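You operate a simulated robot arm through the tools that you are given. There is no shell and no other tool.

Carry out the task below with a simulated robot arm. There is one attempt and no reset: what you move stays moved.

## Task
Couple the water supply and run the air out of the pump.
Fine: green hose end into the inlet, tap open, outlet lever open till the stream in the clear pot runs steady, then outlet shut; the tap stays open, motor off. Where these are worked on the way, their far stop is far enough and under half their travel is too little: outlet lever.

It is judged by the outcome, as a careful person would: the job done as asked, and still so three seconds after it is handed in. It fails if anything else is knocked over, pushed out of place, dropped, spilled or broken.

## Robot
A 7-joint arm with a two-finger parallel gripper, fixed in place. Base frame: the origin is on the floor under the middle of its stand, x ahead of it, y to its left, z up; the work surface is at about z = 650. Units: mm, degrees, N and s.
With the tool pointing down near the work surface it reaches from about 100 to 540 mm from the base axis. Its first joint turns from -166.0 to 166.0 degrees. Payload 1.57 kg.
The TCP is the grasp point between the finger pads, 30 mm short of the fingertips. In the tool frame z runs along the fingers and y along their closing line. The gripper opens to 80 mm. The fingers are 17 mm wide and 12 mm thick; the gripper's body (40 by 82 mm) begins 80 mm behind the TCP.
Orientation is told as [roll, pitch, yaw] about the base's x, y, z axes, in that order, counted from this pose: with the fingers straight down and closing along the base's y, the tool's x points along the base's -x, its y along +y and its z along -z.

## Interface
- The arm moves only by the tool step_arm. Its arguments are lists of equal length, an entry for each row: "claw": the gripper command, from -1 (fully open) to 1 (shut), values between in proportion; "slide": the shift along the base's x, y, z in units of 40 mm (1.0 is 40 mm), a list of three; "delta_rot": the turn, a rotation vector about the base's x, y, z in units of 5 degrees (1.0 is 5 degrees), a list of three. In form: {"claw": [claw, ...], "slide": [[tx, ty, tz], ...], "delta_rot": [[ax, ay, az], ...]}. A call has 1 to 20 rows; each row shifts and turns the commanded pose from where the row before left it. A call with a number of a shift or a turn outside -1 to 1 is refused whole. A row lasts 0.2 s, in which the tool goes at most 50 mm and 8.6 degrees; a call with a longer step from one row to the next is refused whole, and so is a gripper value outside its range. A pose out of reach is approached as far as the arm can. The call stops where the force on the tool passes 70 N (or 10 N more than at its start, if that is more) or the arm is blocked; 0.2 s more then pass. Each finger travels about 72 mm/s and halts on what it meets, pressing with about 38 N; the grip force reading is that of the motor and also rises with nothing between the fingers. The clock runs only during rows and for 0.2 s after the last one: add rows that do not move to give the fingers time. The reply holds the time, the measured pose of the TCP, the force on the tool along the base axes, the opening and the grip force, in the units named above and with some noise, with the torque about the TCP (base axes, N m) and any sound that the robot's microphone picked up.
- Cameras (640 x 400 px; columns grow to the right, rows downward): "scene" is fixed at [399.8, -650.3, 1575.4]; the picture's right is [0.97, -0.23, 0.00], its down [-0.18, -0.76, -0.62] and it looks along [0.14, 0.60, -0.79] (base axes); focal length 321 px, centre (320, 200). "wrist" rides on the gripper at [72, -7, -122] in the tool frame; the picture's right is [0.09, 1.00, 0.00], its down [-0.84, 0.08, -0.54] and it looks along [-0.54, 0.05, 0.84] (tool axes); focal length 238 px, centre (320, 200). There is no depth. A picture from a camera that has moved, and an enlarged one, comes with that camera's place and axes in the base frame and with its lens.
- capture(camera): a new picture of that camera. It takes no simulated time.
- move_column(by): slides the trunk up (or, below 0, down) by that many mm; the arm rides with it, the base frame stays. It gives what a move gives, with no picture.
- close_up(camera, box): a new picture of the part [left, top, right, bottom] of that camera's present view, enlarged. It takes no simulated time.
- close_job(): hands the job in; it is judged then, once.

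Nothing tells you positions but the pictures and the camera data. Unless the task says otherwise, let go and move clear before handing in.

The tools are called after ">>>" by a JSON object that holds its "op" and its "data". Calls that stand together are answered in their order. step_arm: Moves the arm, as the interface text tells. Its arguments: {"type":"object","properties":{"claw":{"type":"array","items":{"type":"number"}},"slide":{"type":"array","items":{"type":"array","items":{"type":"number"}}},"delta_rot":{"type":"array","items":{"type":"array","items":{"type":"number"}}}},"required":["claw","slide","delta_rot"]} The other tools are called the same way: move_column (by) moves the trunk up or down; capture (camera) takes a picture; close_up (camera, box) takes an enlarged picture of a part of a camera's view; close_job () hands the job in.

At the start:

```text
clock: 0.0
tool_pos: [414.2, -113.7, 1164.4]
tool_rot: [0.0, 0.0, 0.0]
force: [0.4, 0.2, -0.2]
torque: [0.02, -0.01, 0.0]
gripper_width: 79.8
gripper_force: 0.1
trunk travel left (down, up): [-675.0, 315.0]
```

scene: 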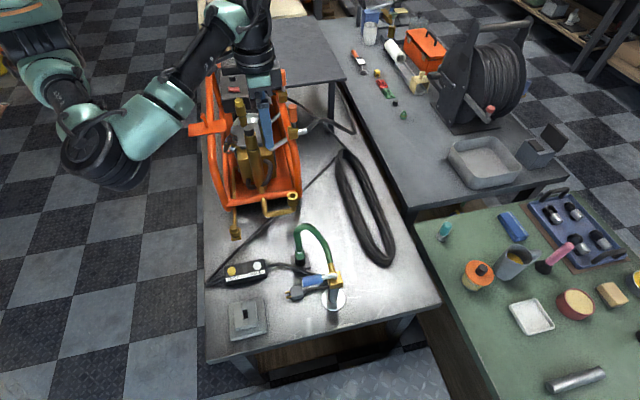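
wrist: 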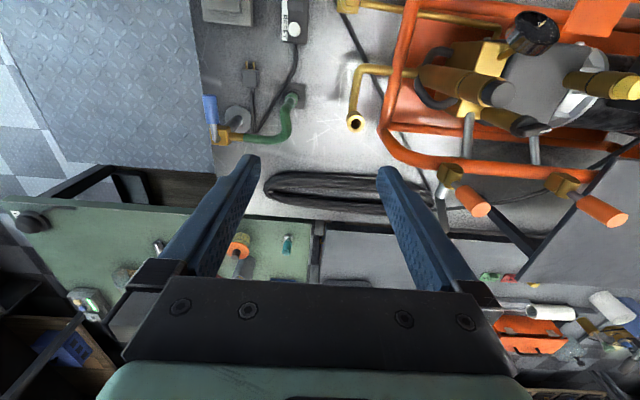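

I see a bench with an orange-framed pump, a green hose at a brass tap, and a control box. I'll look closer at each part before moving.

>>> {"op": "close_up", "data": {"camera": "scene", "box": [190, 60, 350, 160]}}

>>> {"op": "close_up", "data": {"camera": "scene", "box": [200, 150, 360, 250]}}

>>> {"op": "close_up", "data": {"camera": "scene", "box": [200, 215, 360, 345]}}

>>> {"op": "close_up", "data": {"camera": "wrist", "box": [190, 0, 400, 180]}}

>>> {"op": "close_up", "data": {"camera": "wrist", "box": [380, 0, 640, 240]}}

```text
4.00 times, centred on (270, 110) of scene
camera zoom: at [399.8, -650.3, 1575.4], right [0.97, -0.23, 0.0], down [-0.18, -0.76, -0.62], along [0.14, 0.6, -0.79], focal length 1283 px, centre (520, 560)
```

zoom: 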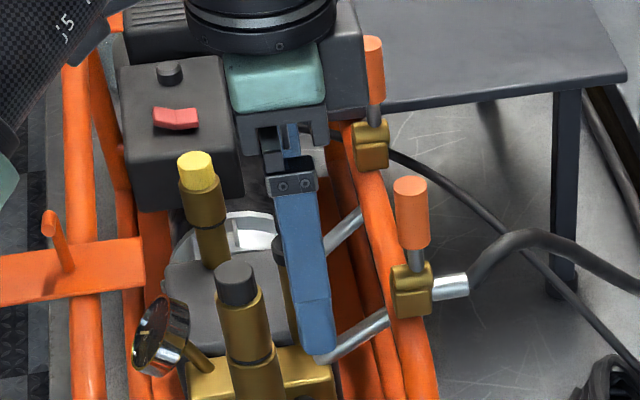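

```text
4.00 times, centred on (280, 200) of scene
camera zoom: at [399.8, -650.3, 1575.4], right [0.97, -0.23, 0.0], down [-0.18, -0.76, -0.62], along [0.14, 0.6, -0.79], focal length 1283 px, centre (480, 200)
```

zoom: 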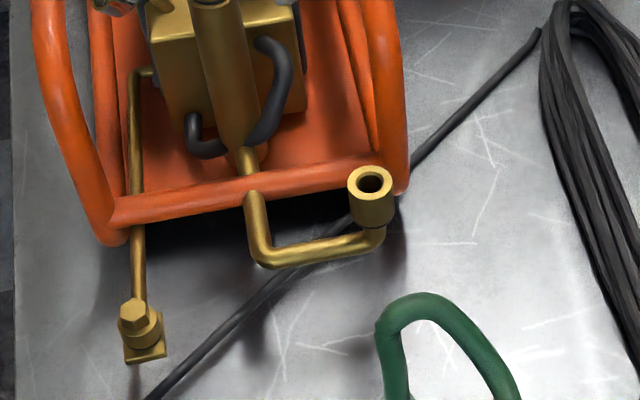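

```text
3.08 times, centred on (280, 280) of scene
camera zoom: at [399.8, -650.3, 1575.4], right [0.97, -0.23, 0.0], down [-0.18, -0.76, -0.62], along [0.14, 0.6, -0.79], focal length 987 px, centre (443, -46)
```

zoom: 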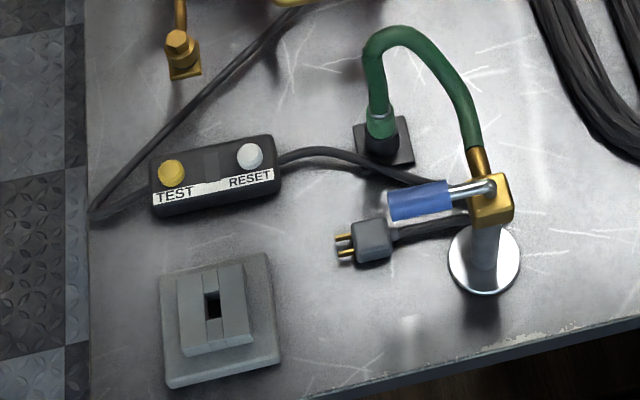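

```text
2.22 times, centred on (295, 90) of wrist
camera zoom: at [342.1, -121.7, 1285.0], right [-0.09, 1.0, 0.0], down [0.84, 0.08, 0.54], along [0.54, 0.05, -0.84], focal length 530 px, centre (376, 444)
```

zoom: 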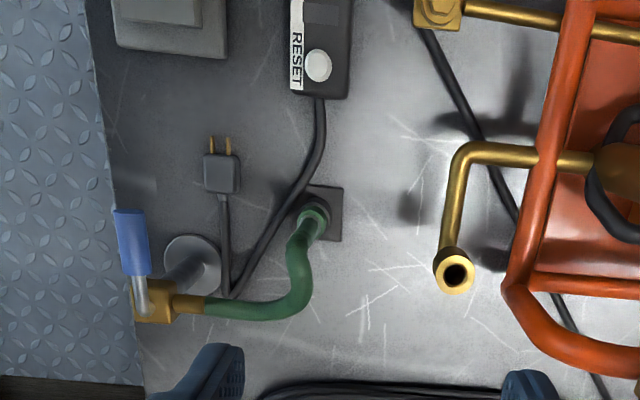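

```text
1.67 times, centred on (510, 120) of wrist
camera zoom: at [342.1, -121.7, 1285.0], right [-0.09, 1.0, 0.0], down [0.84, 0.08, 0.54], along [0.54, 0.05, -0.84], focal length 397 px, centre (3, 333)
```

zoom: 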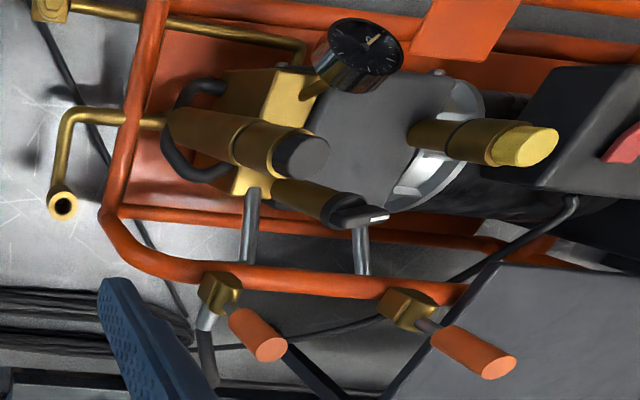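

The inlet cup looks to be near (457,-42,824) and the green hose end near (443,-173,690) in a black holder. The tap's blue lever is near (457,-319,820), and two orange levers sit on the pump's right side near (495,97,1015) and (502,305,1002). I'll move the wrist camera over the pump to find out which one is the outlet and where the clear pot is.

>>> {"op": "step_arm", "data": {"claw": [-1, -1, -1, -1, -1, -1], "slide": [[0, 0, 1], [0, 1, 0.5], [0, 1, 0], [0, 1, 0], [0, 1, 0], [0, 0, 0]], "delta_rot": [[0, 0, 0], [0, 0, 0], [0, 0, 0], [0, 0, 0], [0, 0, 0], [0, 0, 0]]}}

>>> {"op": "capture", "data": {"camera": "wrist"}}

>>> {"op": "capture", "data": {"camera": "scene"}}

```text
clock: 1.4
tool_pos: [412.5, 45.8, 1223.6]
tool_rot: [0.1, 0.0, -0.1]
force: [-0.2, -0.7, -0.2]
torque: [-0.05, 0.02, 0.0]
gripper_width: 80.1
gripper_force: 0.1
trunk travel left (down, up): [-675.0, 315.0]
```

```text
taken
camera wrist: at [341.8, 37.7, 1344.5], right [-0.09, 1.0, 0.0], down [0.84, 0.08, 0.54], along [0.54, 0.05, -0.84], focal length 238 px, centre (320, 200)
```

wrist: 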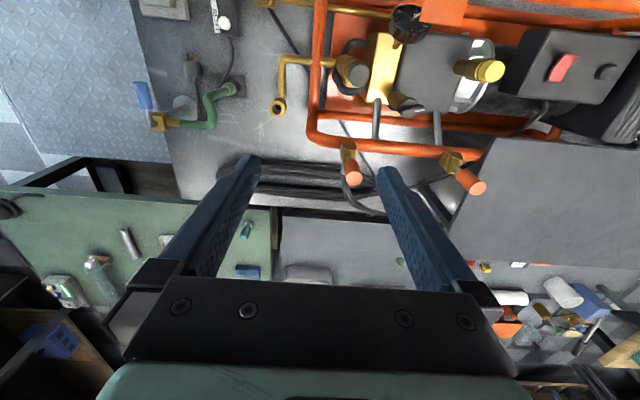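

```text
taken
```

scene: 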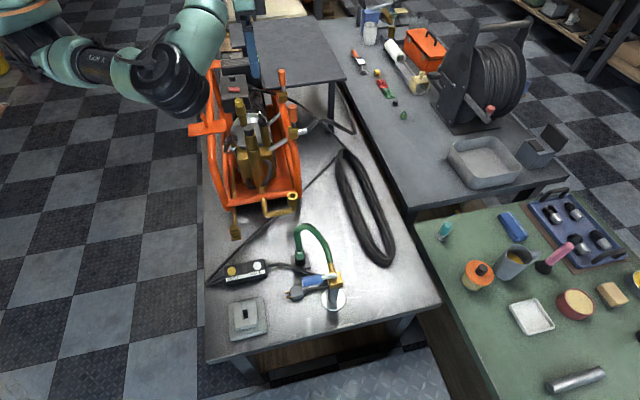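

>>> {"op": "close_up", "data": {"camera": "scene", "box": [190, 60, 350, 160]}}

>>> {"op": "close_up", "data": {"camera": "wrist", "box": [300, 80, 520, 220]}}

>>> {"op": "close_up", "data": {"camera": "wrist", "box": [300, 0, 640, 160]}}

>>> {"op": "close_up", "data": {"camera": "scene", "box": [260, 60, 340, 150]}}

```text
4.00 times, centred on (270, 110) of scene
camera zoom: at [399.8, -650.3, 1575.4], right [0.97, -0.23, 0.0], down [-0.18, -0.76, -0.62], along [0.14, 0.6, -0.79], focal length 1283 px, centre (520, 560)
```

zoom: 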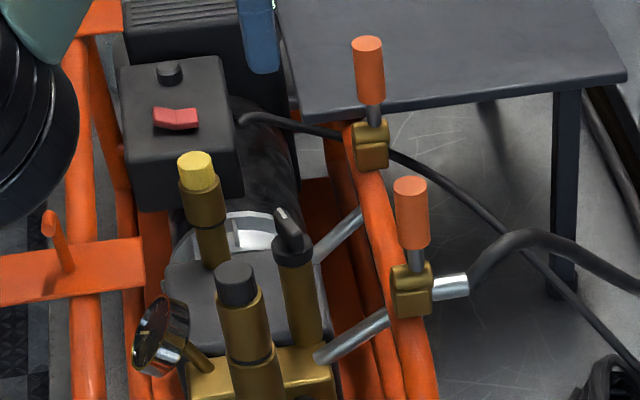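

```text
2.86 times, centred on (410, 150) of wrist
camera zoom: at [341.8, 37.7, 1344.5], right [-0.09, 1.0, 0.0], down [0.84, 0.08, 0.54], along [0.54, 0.05, -0.84], focal length 681 px, centre (63, 343)
```

zoom: 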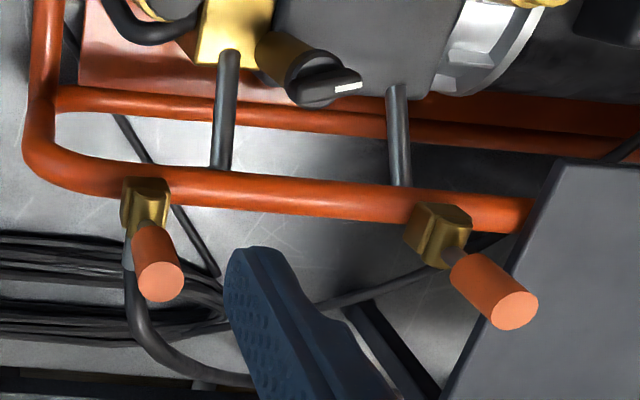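

```text
1.88 times, centred on (470, 80) of wrist
camera zoom: at [341.8, 37.7, 1344.5], right [-0.09, 1.0, 0.0], down [0.84, 0.08, 0.54], along [0.54, 0.05, -0.84], focal length 449 px, centre (38, 426)
```

zoom: 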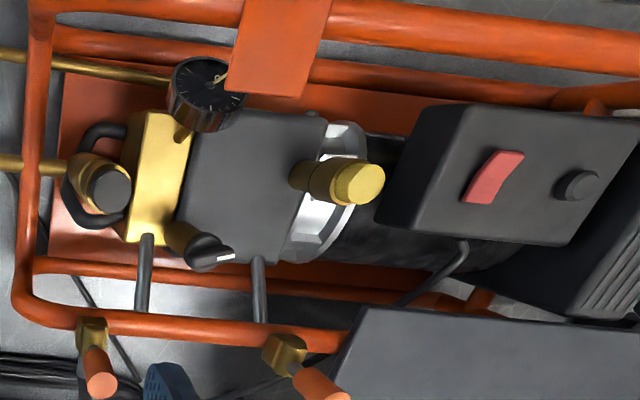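

```text
4.44 times, centred on (300, 105) of scene
camera zoom: at [399.8, -650.3, 1575.4], right [0.97, -0.23, 0.0], down [-0.18, -0.76, -0.62], along [0.14, 0.6, -0.79], focal length 1425 px, centre (409, 622)
```

zoom: 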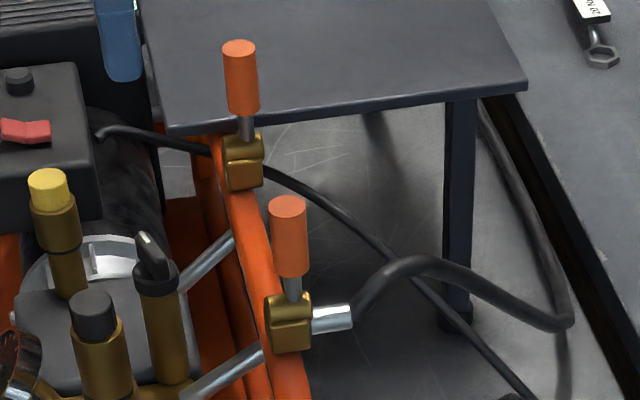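

The near valve has a hose and the far valve's outlet isn't visible from here. I'll turn the wrist to look along +y at the levers and find the clear pot.

>>> {"op": "step_arm", "data": {"claw": [-1, -1, -1, -1, -1, -1, -1, -1, -1, -1, -1, -1, -1, -1, -1, -1, -1, -1, -1], "slide": [[0, -0.25, 0], [0, -0.25, 0], [0.1, -0.2, 0], [0.1, -0.2, 0], [0.1, -0.2, 0], [0.1, -0.2, 0], [0.1, -0.2, 0], [0.1, -0.2, 0], [0.1, 0, 0], [0.1, 0, 0], [0.1, 0, 0], [0.1, 0, 0], [0.1, 0, 0], [0.1, 0, 0], [0.1, 0, 0], [0.1, 0, 0], [0.1, 0, 0], [0.1, 0, 0], [0, 0, 0]], "delta_rot": [[0, 0, 1], [0, 0, 1], [0, 0, 1], [0, 0, 1], [0, 0, 1], [0, 0, 1], [0, 0, 1], [0, 0, 1], [0, 0, 1], [0, 0, 1], [0, 0, 1], [0, 0, 1], [0, 0, 1], [0, 0, 1], [0, 0, 1], [0, 0, 1], [0, 0, 1], [0, 0, 1], [0, 0, 0]]}}

>>> {"op": "capture", "data": {"camera": "wrist"}}

>>> {"op": "capture", "data": {"camera": "scene"}}

```text
clock: 5.4
tool_pos: [477.9, -21.2, 1223.3]
tool_rot: [0.0, -0.1, 90.1]
force: [-1.0, 0.3, -0.6]
torque: [-0.03, -0.01, -0.03]
gripper_width: 80.1
gripper_force: 0.0
trunk travel left (down, up): [-675.0, 315.0]
```

```text
taken
camera wrist: at [484.2, -94.2, 1344.6], right [-1.0, -0.09, 0.0], down [-0.08, 0.84, 0.54], along [-0.05, 0.54, -0.84], focal length 238 px, centre (320, 200)
```

wrist: 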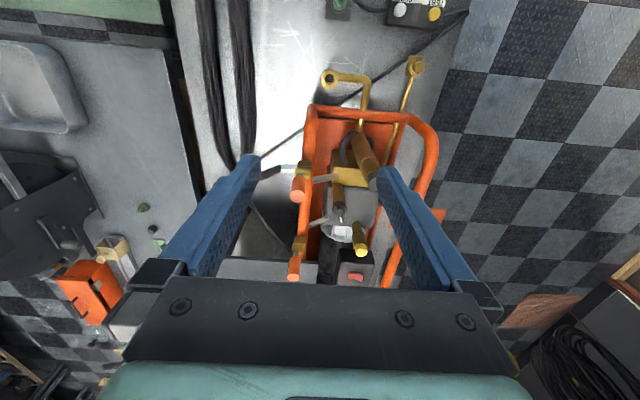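

```text
taken
```

scene: 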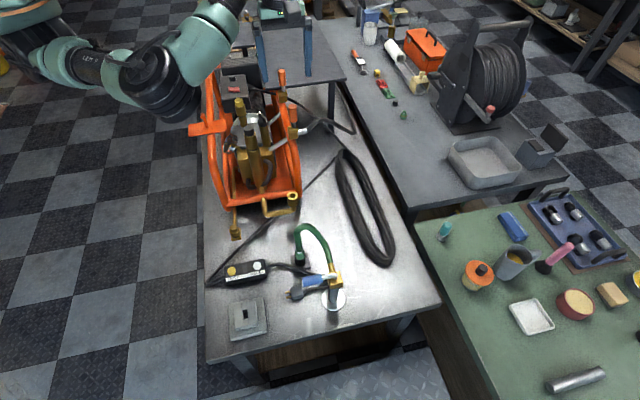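

>>> {"op": "close_up", "data": {"camera": "wrist", "box": [200, 130, 400, 290]}}

>>> {"op": "close_up", "data": {"camera": "wrist", "box": [300, 0, 480, 130]}}

```text
2.50 times, centred on (300, 210) of wrist
camera zoom: at [484.2, -94.2, 1344.6], right [-1.0, -0.09, 0.0], down [-0.08, 0.84, 0.54], along [-0.05, 0.54, -0.84], focal length 596 px, centre (370, 175)
```

zoom: 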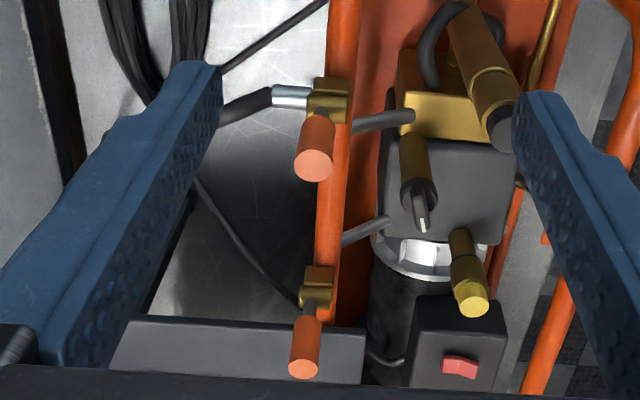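

```text
3.08 times, centred on (390, 65) of wrist
camera zoom: at [484.2, -94.2, 1344.6], right [-1.0, -0.09, 0.0], down [-0.08, 0.84, 0.54], along [-0.05, 0.54, -0.84], focal length 733 px, centre (105, 615)
```

zoom: 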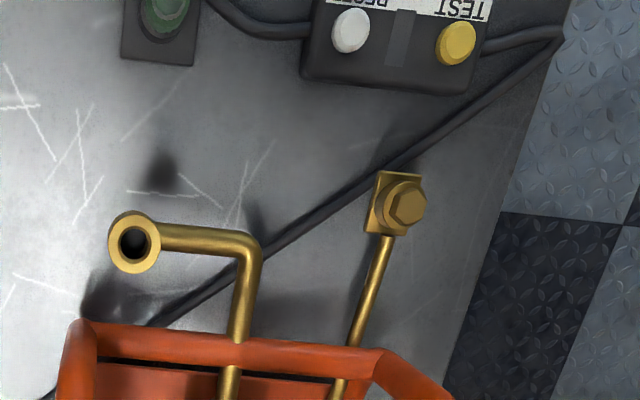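

>>> {"op": "step_arm", "data": {"claw": [-1, -1, -1, -1, -1, -1, -1, -1, -1], "slide": [[0.7, 0, 0], [0.7, 0, 0], [0.7, 0, -0.3], [0.2, 0, -0.8], [0, 0, -0.8], [0, 0, -0.8], [0, 0, -0.8], [0, 0, -0.5], [0, 0, 0]], "delta_rot": [[1, 0, 0], [1, 0, 0], [1, 0, 0], [1, 0, 0], [1, 0, 0], [1, 0, 0], [0, 0, 0], [0, 0, 0], [0, 0, 0]]}}

>>> {"op": "capture", "data": {"camera": "wrist"}}

>>> {"op": "capture", "data": {"camera": "scene"}}

```text
clock: 7.4
tool_pos: [569.6, -21.4, 1063.4]
tool_rot: [0.1, -30.0, 90.1]
force: [-0.3, -0.8, 0.2]
torque: [0.0, 0.03, 0.03]
gripper_width: 80.2
gripper_force: 0.1
trunk travel left (down, up): [-675.0, 315.0]
```

```text
taken
camera wrist: at [576.8, -146.6, 1132.7], right [-1.0, -0.08, -0.05], down [-0.08, 0.45, 0.89], along [-0.05, 0.89, -0.46], focal length 238 px, centre (320, 200)
```

wrist: 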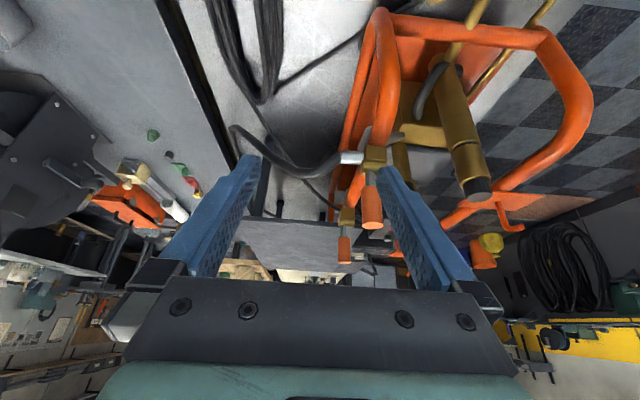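

```text
taken
```

scene: 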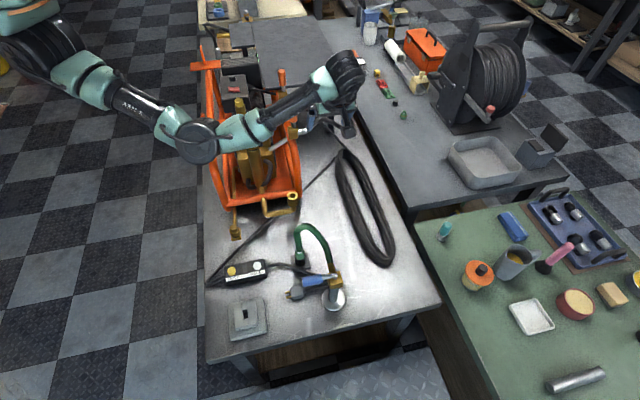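

>>> {"op": "close_up", "data": {"camera": "wrist", "box": [220, 90, 400, 280]}}

>>> {"op": "close_up", "data": {"camera": "scene", "box": [190, 0, 430, 150]}}

>>> {"op": "close_up", "data": {"camera": "wrist", "box": [360, 60, 540, 280]}}

```text
2.11 times, centred on (310, 185) of wrist
camera zoom: at [576.8, -146.6, 1132.7], right [-1.0, -0.08, -0.05], down [-0.08, 0.45, 0.89], along [-0.05, 0.89, -0.46], focal length 502 px, centre (341, 232)
```

zoom: 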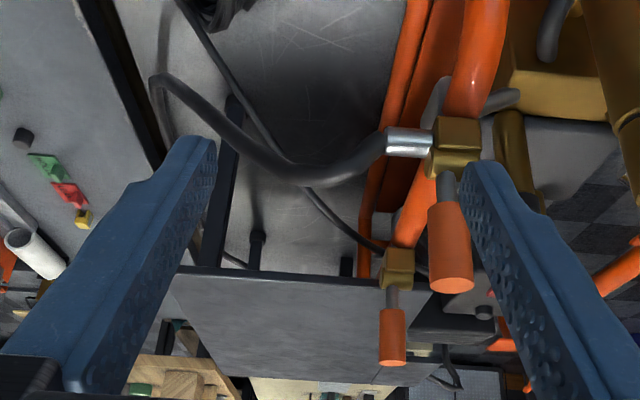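

```text
2.67 times, centred on (310, 75) of scene
camera zoom: at [399.8, -650.3, 1575.4], right [0.97, -0.23, 0.0], down [-0.18, -0.76, -0.62], along [0.14, 0.6, -0.79], focal length 855 px, centre (347, 533)
```

zoom: 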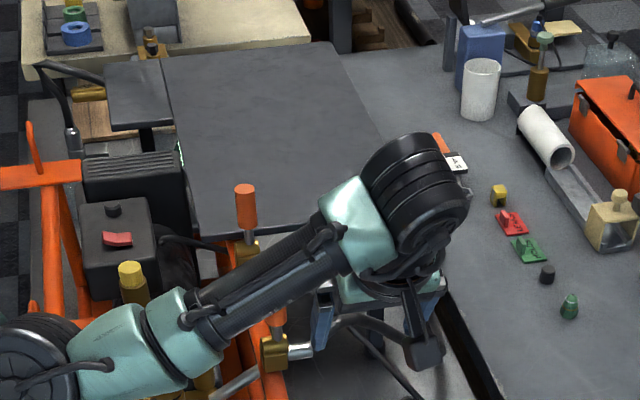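

```text
1.82 times, centred on (450, 170) of wrist
camera zoom: at [576.8, -146.6, 1132.7], right [-1.0, -0.08, -0.05], down [-0.08, 0.45, 0.89], along [-0.05, 0.89, -0.46], focal length 433 px, centre (84, 254)
```

zoom: 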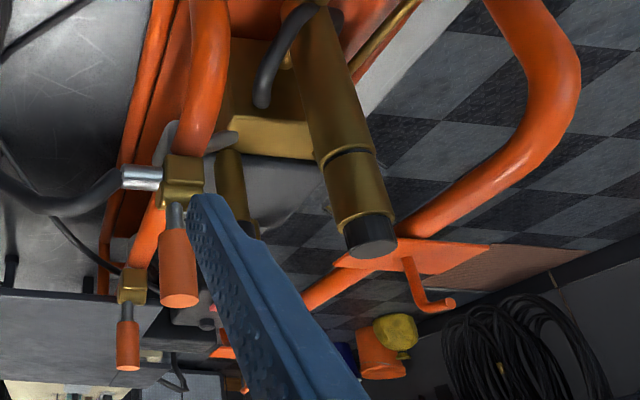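

>>> {"op": "step_arm", "data": {"claw": [-1, -1, -1, -1, -1, -1, -1], "slide": [[0, 0, -0.8], [0, 0, -0.8], [0, 0, -0.8], [0, 0, -0.8], [0, 0, -0.8], [0, 0, 0], [0, 0, 0]], "delta_rot": [[1, 0, 0], [1, 0, 0], [1, 0, 0], [1, 0, 0], [0, 0, 0], [0, 0, 0], [0, 0, 0]]}}

>>> {"op": "capture", "data": {"camera": "wrist"}}

>>> {"op": "close_up", "data": {"camera": "wrist", "box": [220, 90, 400, 280]}}

>>> {"op": "close_up", "data": {"camera": "scene", "box": [220, 20, 300, 80]}}

```text
clock: 9.0
tool_pos: [570.6, -22.9, 902.9]
tool_rot: [0.1, -49.9, 90.2]
force: [0.9, -0.1, -0.8]
torque: [0.0, -0.02, -0.01]
gripper_width: 80.1
gripper_force: 0.1
trunk travel left (down, up): [-675.0, 315.0]
```

```text
taken
camera wrist: at [577.1, -163.4, 927.3], right [-1.0, -0.06, -0.07], down [-0.08, 0.12, 0.99], along [-0.05, 0.99, -0.13], focal length 238 px, centre (320, 200)
```

wrist: 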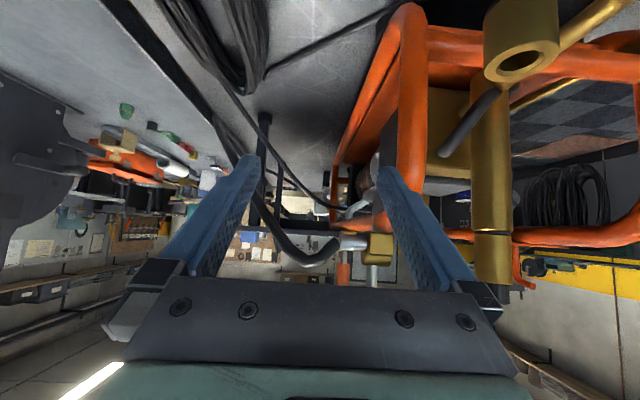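

```text
2.11 times, centred on (310, 185) of wrist
camera zoom: at [577.1, -163.4, 927.3], right [-1.0, -0.06, -0.07], down [-0.08, 0.12, 0.99], along [-0.05, 0.99, -0.13], focal length 502 px, centre (341, 232)
```

zoom: 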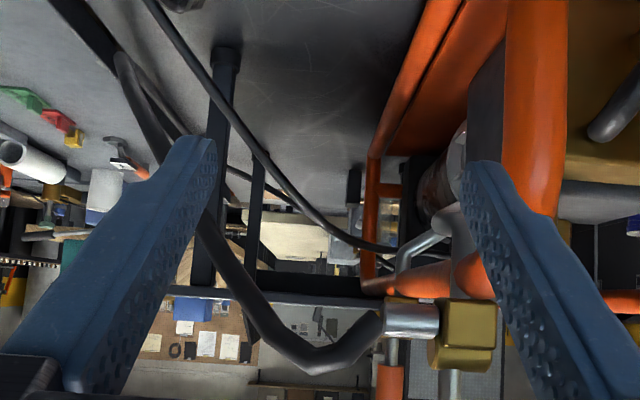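

```text
6.67 times, centred on (260, 50) of scene
camera zoom: at [399.8, -650.3, 1575.4], right [0.97, -0.23, 0.0], down [-0.18, -0.76, -0.62], along [0.14, 0.6, -0.79], focal length 2138 px, centre (720, 1200)
```

zoom: 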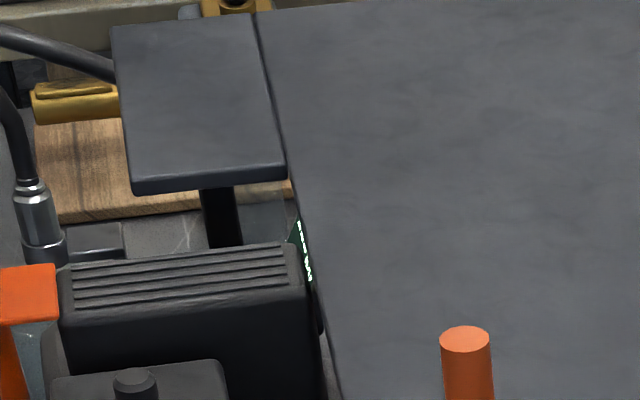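

>>> {"op": "close_up", "data": {"camera": "wrist", "box": [280, 130, 400, 230]}}

>>> {"op": "close_up", "data": {"camera": "wrist", "box": [315, 145, 375, 195]}}

```text
4.00 times, centred on (340, 180) of wrist
camera zoom: at [577.1, -163.4, 927.3], right [-1.0, -0.06, -0.07], down [-0.08, 0.12, 0.99], along [-0.05, 0.99, -0.13], focal length 953 px, centre (240, 280)
```

zoom: 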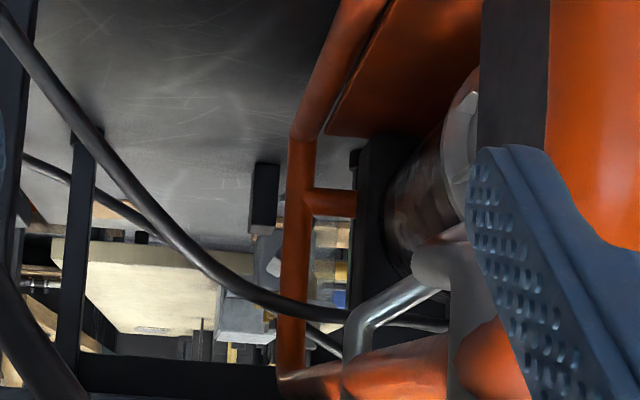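

```text
8.00 times, centred on (345, 170) of wrist
camera zoom: at [577.1, -163.4, 927.3], right [-1.0, -0.06, -0.07], down [-0.08, 0.12, 0.99], along [-0.05, 0.99, -0.13], focal length 1907 px, centre (120, 440)
```

zoom: 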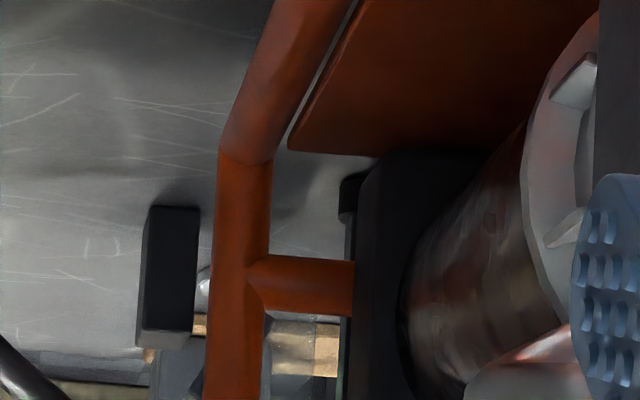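

>>> {"op": "step_arm", "data": {"claw": [-1, -1, -1, -1, -1, -1, -1, -1, -1, -1, -1, -1, -1, -1, -1, -1, -1, -1], "slide": [[0, 0, 0.9], [0, 0, 0.9], [0, 0, 0.9], [0, 0, 0.9], [0, 0, 0.9], [0, 0, 0.9], [0, 0, 0.9], [0, 0, 0.9], [-0.5, 0.5, 0.4], [-0.5, 0.8, 0], [-0.5, 0.8, 0], [-0.5, 0.8, 0], [-0.5, 0.8, 0], [-0.5, 0.8, 0], [0, 0.8, 0], [0, 0.8, 0], [0, 0.5, 0], [0, 0, 0]], "delta_rot": [[-1, 0, 0], [-1, 0, 0], [-1, 0, 0], [-1, 0, 0], [-1, 0, 0], [-1, 0, 0], [-1, 0, 0], [0, 0, 0], [0, 0, 0], [0, 0, 0], [0, 0, 0], [0, 0, 0], [0, 0, 0], [0, 0, 0], [0, 0, 0], [0, 0, 0], [0, 0, 0], [0, 0, 0]]}}

>>> {"op": "capture", "data": {"camera": "wrist"}}

>>> {"op": "capture", "data": {"camera": "scene"}}

```text
clock: 12.8
tool_pos: [451.3, 243.5, 1208.3]
tool_rot: [-0.1, -15.0, 90.0]
force: [0.7, 0.3, 0.2]
torque: [0.02, -0.01, -0.02]
gripper_width: 80.3
gripper_force: 0.0
trunk travel left (down, up): [-675.0, 315.0]
```

```text
taken
camera wrist: at [457.8, 140.5, 1306.1], right [-1.0, -0.09, -0.02], down [-0.08, 0.67, 0.74], along [-0.05, 0.74, -0.67], focal length 238 px, centre (320, 200)
```

wrist: 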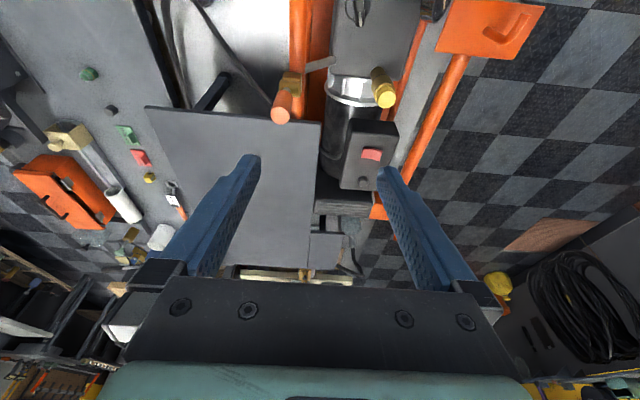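

```text
taken
```

scene: 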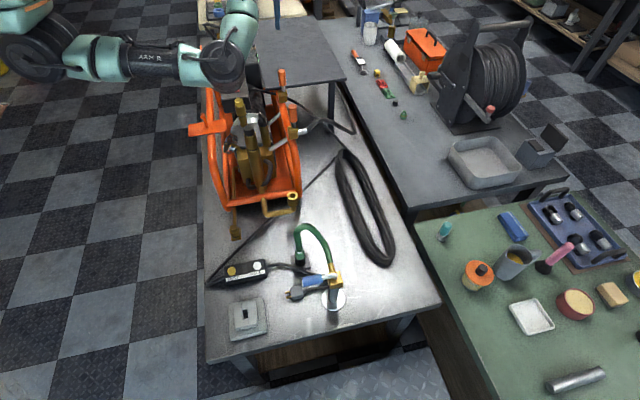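

>>> {"op": "close_up", "data": {"camera": "wrist", "box": [250, 90, 400, 290]}}

>>> {"op": "close_up", "data": {"camera": "wrist", "box": [290, 190, 380, 260]}}

```text
2.00 times, centred on (325, 190) of wrist
camera zoom: at [457.8, 140.5, 1306.1], right [-1.0, -0.09, -0.02], down [-0.08, 0.67, 0.74], along [-0.05, 0.74, -0.67], focal length 477 px, centre (310, 220)
```

zoom: 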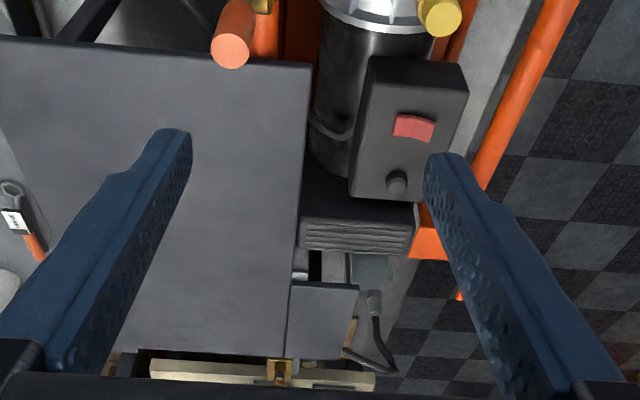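

```text
5.71 times, centred on (335, 225) of wrist
camera zoom: at [457.8, 140.5, 1306.1], right [-1.0, -0.09, -0.02], down [-0.08, 0.67, 0.74], along [-0.05, 0.74, -0.67], focal length 1362 px, centre (234, 57)
```

zoom: 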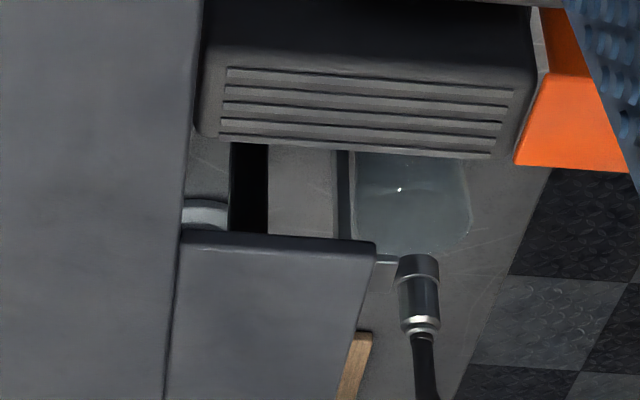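

>>> {"op": "step_arm", "data": {"claw": [-1, -1, -1, -1, -1, -1], "slide": [[-0.5, 0.8, 0.2], [-0.5, 0.8, 0.2], [-0.5, 0.8, 0.2], [-0.3, 0.8, 0.2], [0, 0.8, 0], [0, 0, 0]], "delta_rot": [[0, 0, 0], [0, 0, 0], [0, 0, 0], [0, 0, 0], [0, 0, 0], [0, 0, 0]]}}

>>> {"op": "capture", "data": {"camera": "wrist"}}

>>> {"op": "close_up", "data": {"camera": "wrist", "box": [230, 90, 400, 280]}}

```text
clock: 14.2
tool_pos: [377.0, 402.7, 1239.7]
tool_rot: [-0.1, -14.9, 90.1]
force: [0.2, 0.3, -0.1]
torque: [0.0, 0.0, -0.01]
gripper_width: 80.0
gripper_force: 0.1
trunk travel left (down, up): [-675.0, 315.0]
```

```text
taken
camera wrist: at [383.3, 300.4, 1338.4], right [-1.0, -0.09, -0.02], down [-0.08, 0.67, 0.74], along [-0.05, 0.74, -0.67], focal length 238 px, centre (320, 200)
```

wrist: 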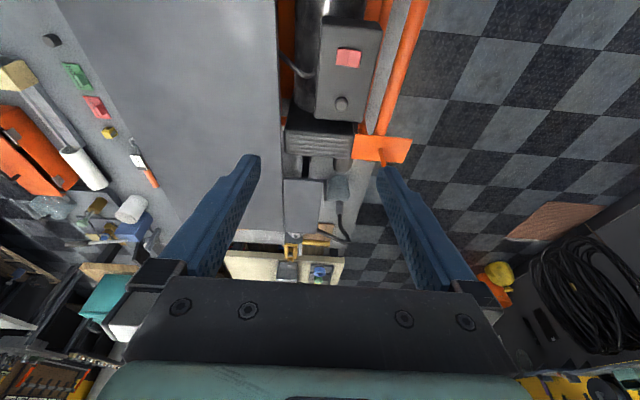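

```text
2.11 times, centred on (315, 185) of wrist
camera zoom: at [383.3, 300.4, 1338.4], right [-1.0, -0.09, -0.02], down [-0.08, 0.67, 0.74], along [-0.05, 0.74, -0.67], focal length 502 px, centre (330, 232)
```

zoom: 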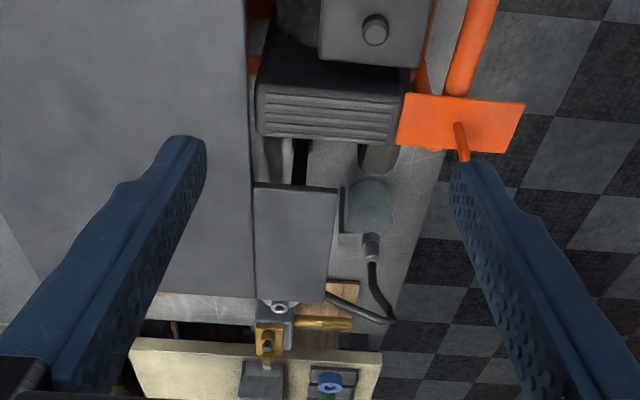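

>>> {"op": "close_up", "data": {"camera": "wrist", "box": [280, 140, 380, 260]}}

>>> {"op": "close_up", "data": {"camera": "wrist", "box": [280, 140, 350, 190]}}

>>> {"op": "close_up", "data": {"camera": "wrist", "box": [270, 220, 360, 290]}}

```text
3.33 times, centred on (330, 200) of wrist
camera zoom: at [383.3, 300.4, 1338.4], right [-1.0, -0.09, -0.02], down [-0.08, 0.67, 0.74], along [-0.05, 0.74, -0.67], focal length 794 px, centre (287, 200)
```

zoom: 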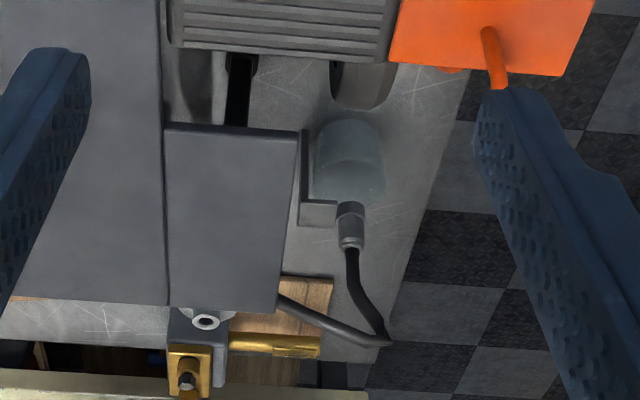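

```text
8.00 times, centred on (315, 165) of wrist
camera zoom: at [383.3, 300.4, 1338.4], right [-1.0, -0.09, -0.02], down [-0.08, 0.67, 0.74], along [-0.05, 0.74, -0.67], focal length 1907 px, centre (360, 480)
```

zoom: 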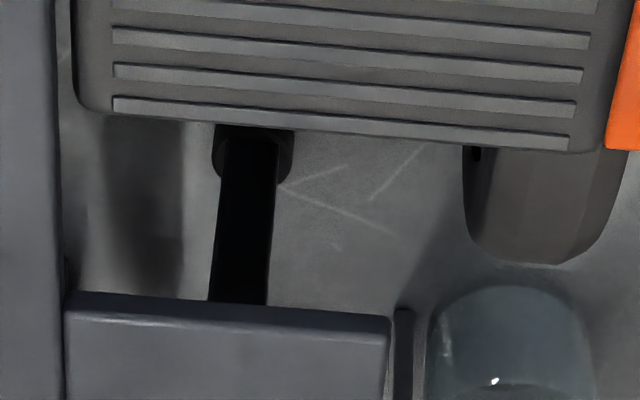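

```text
5.71 times, centred on (315, 255) of wrist
camera zoom: at [383.3, 300.4, 1338.4], right [-1.0, -0.09, -0.02], down [-0.08, 0.67, 0.74], along [-0.05, 0.74, -0.67], focal length 1362 px, centre (349, -114)
```

zoom: 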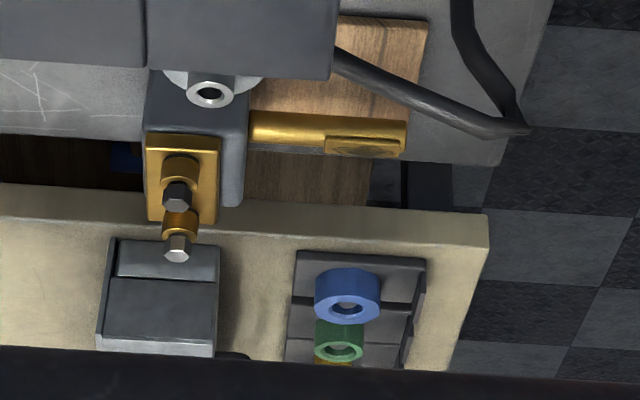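

>>> {"op": "close_up", "data": {"camera": "scene", "box": [276, 98, 308, 146]}}

>>> {"op": "close_up", "data": {"camera": "scene", "box": [264, 64, 300, 106]}}

>>> {"op": "close_up", "data": {"camera": "scene", "box": [280, 215, 360, 320]}}

>>> {"op": "close_up", "data": {"camera": "scene", "box": [250, 180, 320, 275]}}

```text
8.33 times, centred on (292, 122) of scene
camera zoom: at [399.8, -650.3, 1575.4], right [0.97, -0.23, 0.0], down [-0.18, -0.76, -0.62], along [0.14, 0.6, -0.79], focal length 2672 px, centre (553, 850)
```

zoom: 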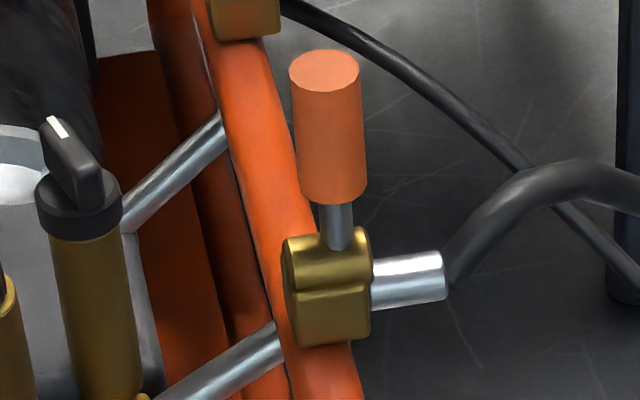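

```text
9.52 times, centred on (282, 85) of scene
camera zoom: at [399.8, -650.3, 1575.4], right [0.97, -0.23, 0.0], down [-0.18, -0.76, -0.62], along [0.14, 0.6, -0.79], focal length 3054 px, centre (682, 1295)
```

zoom: 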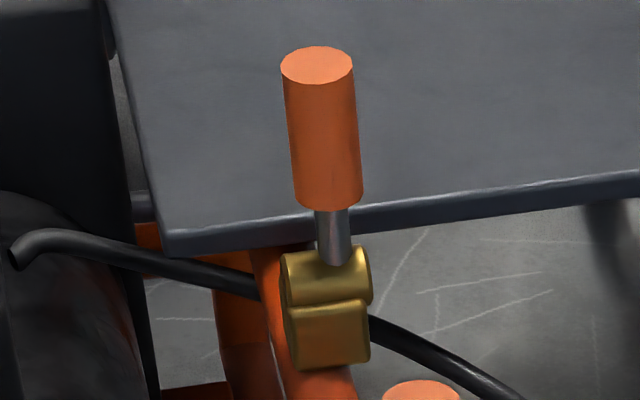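

```text
3.81 times, centred on (320, 268) of scene
camera zoom: at [399.8, -650.3, 1575.4], right [0.97, -0.23, 0.0], down [-0.18, -0.76, -0.62], along [0.14, 0.6, -0.79], focal length 1222 px, centre (320, -57)
```

zoom: 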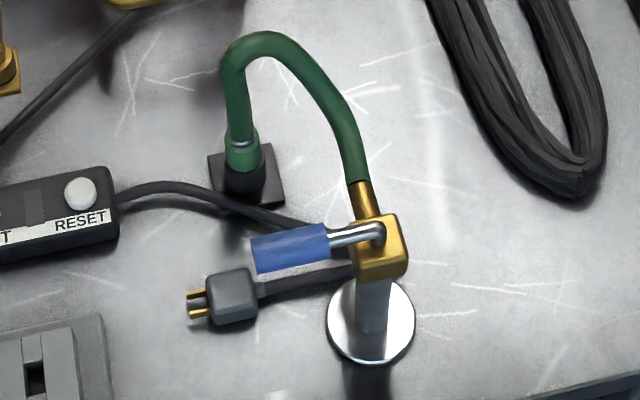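

```text
4.21 times, centred on (285, 228) of scene
camera zoom: at [399.8, -650.3, 1575.4], right [0.97, -0.23, 0.0], down [-0.18, -0.76, -0.62], along [0.14, 0.6, -0.79], focal length 1350 px, centre (467, 84)
```

zoom: 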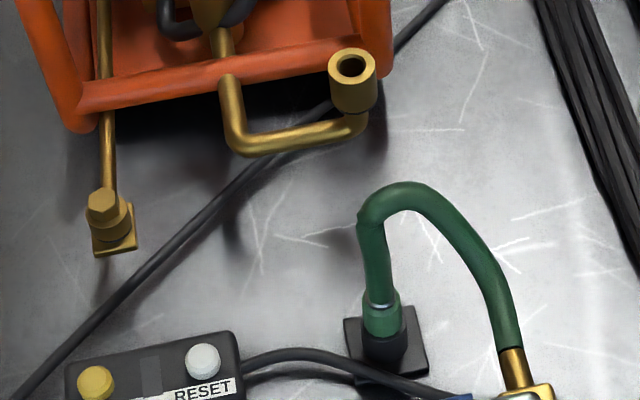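

The near valve's hose runs under the side table to a nozzle in a clear pot at the bench's far end, around (270,900), so the near orange lever is the outlet. I'll leave the far one alone. Next I'll swing over to the hose end with the camera on the upper side and the fingers tilted.

>>> {"op": "step_arm", "data": {"claw": [-1, -1, -1, -1, -1, -1, -1, -1, -1, -1, -1, -1, -1, -1, -1, -1, -1, -1, -1], "slide": [[0, -0.8, 0], [0, -0.8, 0], [0, -0.8, 0], [0, -0.8, 0], [0, -0.8, 0], [0, -0.8, 0], [0, -0.8, 0], [0, -0.8, 0], [0, -0.8, 0], [0, -0.8, 0], [0, -0.8, 0], [0, -0.8, 0], [0, -0.8, 0], [0, -0.8, 0], [0, -0.8, 0], [0, -0.8, 0], [0, -0.8, 0], [0, -0.6, 0], [0, 0, 0]], "delta_rot": [[-1, 0, 0], [-1, 0, 0], [-1, 0, 0], [0, 0, 0], [0, 0, 1], [0, 0, 1], [0, 0, 1], [0, 0, 1], [0, 0, 1], [0, 0, 1], [0, 0, 1], [0, 0, 1], [0, 0, 1], [0, 0, 1], [0, 0, 1], [0, 0, 1], [0, 0, 1], [0, 0, 1], [0, 0, 0]]}}

>>> {"op": "capture", "data": {"camera": "scene"}}

>>> {"op": "capture", "data": {"camera": "wrist"}}

```text
clock: 18.2
tool_pos: [375.5, -165.0, 1238.8]
tool_rot: [0.0, -0.1, 160.0]
force: [-0.2, -0.1, -0.6]
torque: [0.0, 0.02, 0.02]
gripper_width: 80.2
gripper_force: 0.0
trunk travel left (down, up): [-675.0, 315.0]
```

```text
taken
```

scene: 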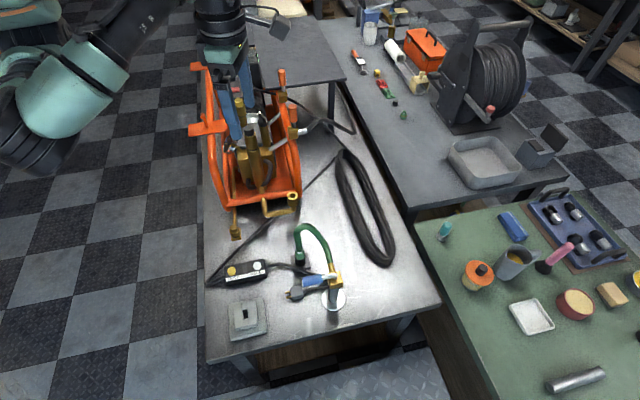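

```text
taken
camera wrist: at [446.1, -185.5, 1360.1], right [-0.25, -0.97, 0.0], down [-0.81, 0.21, 0.54], along [-0.52, 0.14, -0.84], focal length 238 px, centre (320, 200)
```

wrist: 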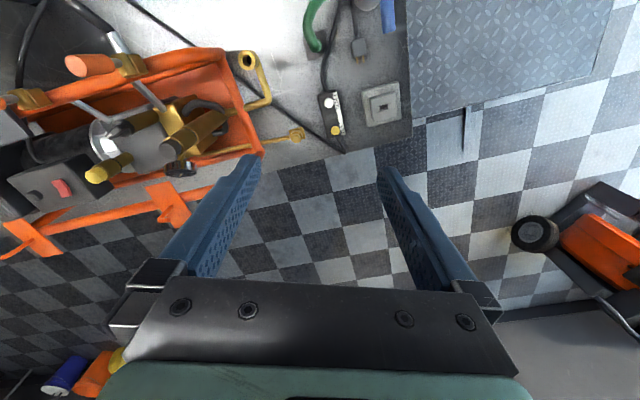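

>>> {"op": "step_arm", "data": {"claw": [-1, -1, -1, -1, -1, -1, -1, -1, -1, -1, -1, -1, -1, -1, -1, -1, -1], "slide": [[0, 0, 0], [0, 0, 0], [0, 0, 0], [0, 0, 0], [0, 0, -0.5], [0, 0, -0.5], [0, 0, -0.5], [0, 0, -0.5], [0, 0, -0.5], [0, 0, -0.5], [0, 0, -0.5], [0, 0, -0.5], [0, 0, -0.5], [0, 0, -0.5], [0, 0, -0.5], [0, 0, -0.5], [0, 0, 0]], "delta_rot": [[0, 0, 1], [0, 0, 1], [0, 0, 1], [0, 0, 1], [0, -1, 0], [0, -1, 0], [0, -1, 0], [0, -1, 0], [0, -1, 0], [0, -1, 0], [0, -1, 0], [0, -1, 0], [0, -1, 0], [0, -1, 0], [0, -1, 0], [0, -1, 0], [0, 0, 0]]}}

>>> {"op": "capture", "data": {"camera": "scene"}}

>>> {"op": "capture", "data": {"camera": "wrist"}}

```text
clock: 21.8
tool_pos: [377.2, -165.2, 999.3]
tool_rot: [0.0, 60.1, 180.0]
force: [0.3, 0.3, -0.7]
torque: [0.04, -0.04, 0.0]
gripper_width: 80.1
gripper_force: 0.1
trunk travel left (down, up): [-675.0, 315.0]
```

```text
taken
```

scene: 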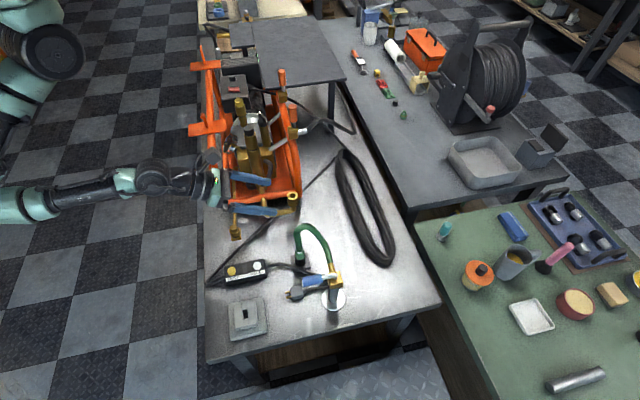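

```text
taken
camera wrist: at [307.5, -160.8, 1122.0], right [0.05, -1.0, 0.08], down [-0.89, -0.08, -0.45], along [0.46, -0.05, -0.89], focal length 238 px, centre (320, 200)
```

wrist: 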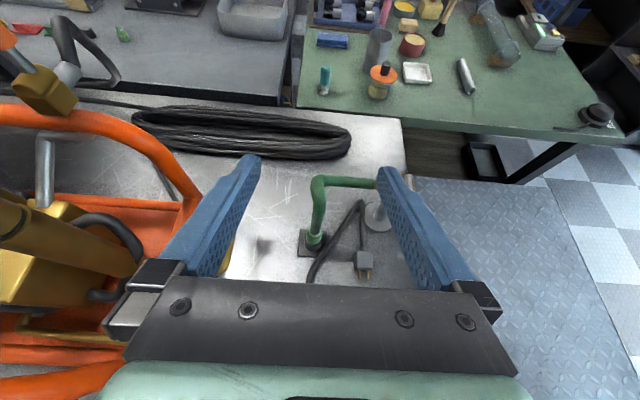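

>>> {"op": "close_up", "data": {"camera": "wrist", "box": [280, 160, 400, 290]}}

>>> {"op": "close_up", "data": {"camera": "wrist", "box": [0, 20, 130, 140]}}

```text
3.08 times, centred on (340, 225) of wrist
camera zoom: at [307.5, -160.8, 1122.0], right [0.05, -1.0, 0.08], down [-0.89, -0.08, -0.45], along [0.46, -0.05, -0.89], focal length 733 px, centre (258, 123)
```

zoom: 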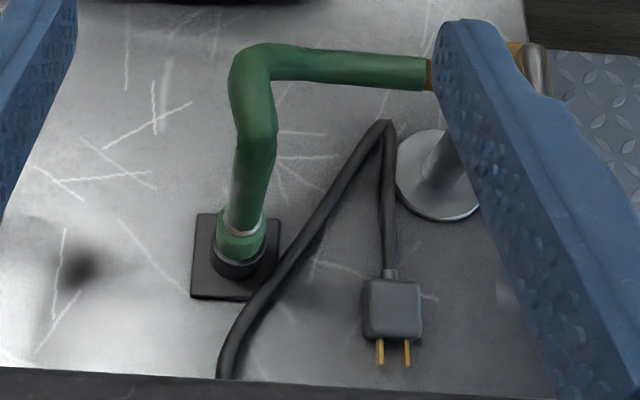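

```text
3.33 times, centred on (65, 80) of wrist
camera zoom: at [307.5, -160.8, 1122.0], right [0.05, -1.0, 0.08], down [-0.89, -0.08, -0.45], along [0.46, -0.05, -0.89], focal length 794 px, centre (1170, 600)
```

zoom: 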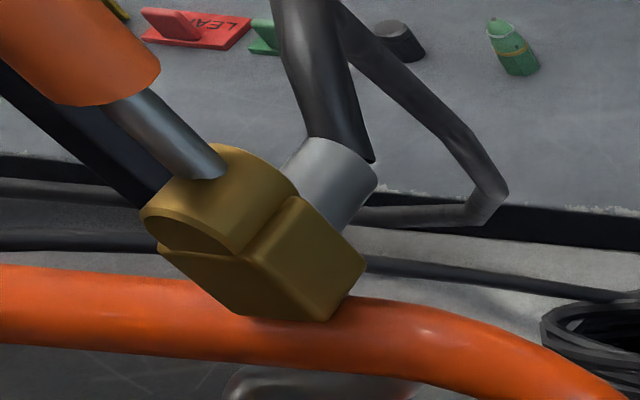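

>>> {"op": "close_up", "data": {"camera": "scene", "box": [284, 240, 316, 276]}}

>>> {"op": "close_up", "data": {"camera": "wrist", "box": [296, 190, 336, 262]}}

>>> {"op": "close_up", "data": {"camera": "scene", "box": [276, 180, 312, 220]}}

```text
11.11 times, centred on (300, 258) of scene
camera zoom: at [399.8, -650.3, 1575.4], right [0.97, -0.23, 0.0], down [-0.18, -0.76, -0.62], along [0.14, 0.6, -0.79], focal length 3563 px, centre (542, -444)
```

zoom: 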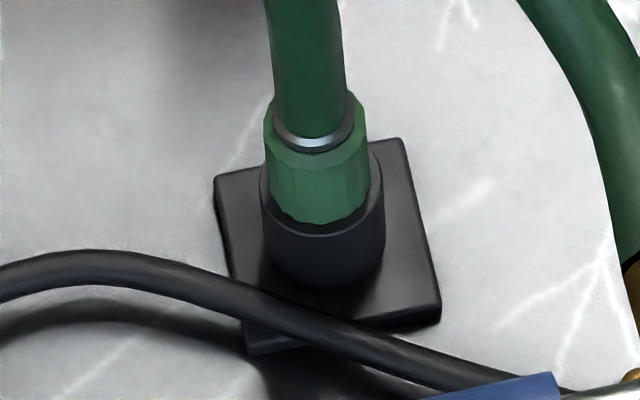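

```text
5.56 times, centred on (316, 226) of wrist
camera zoom: at [307.5, -160.8, 1122.0], right [0.05, -1.0, 0.08], down [-0.89, -0.08, -0.45], along [0.46, -0.05, -0.89], focal length 1324 px, centre (342, 56)
```

zoom: 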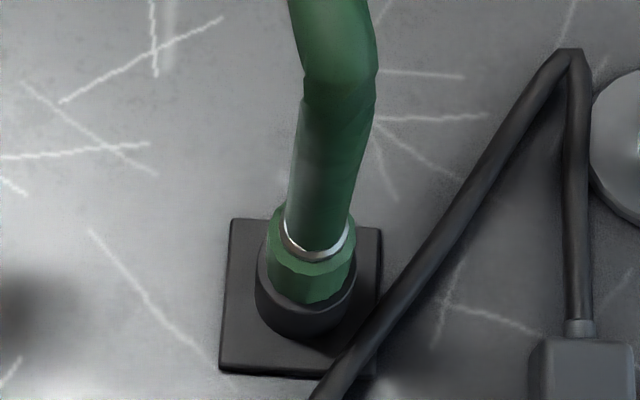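

```text
10.00 times, centred on (294, 200) of scene
camera zoom: at [399.8, -650.3, 1575.4], right [0.97, -0.23, 0.0], down [-0.18, -0.76, -0.62], along [0.14, 0.6, -0.79], focal length 3207 px, centre (580, 200)
```

zoom: 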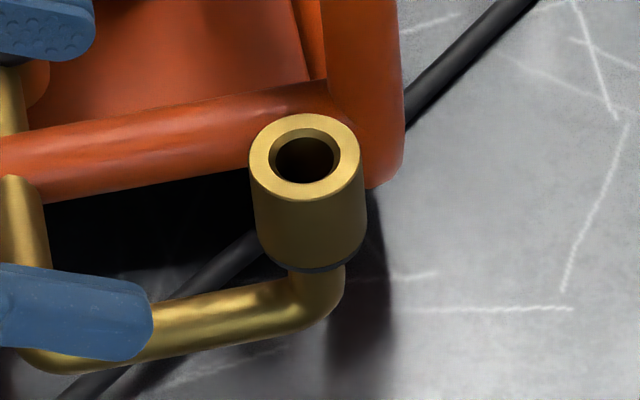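

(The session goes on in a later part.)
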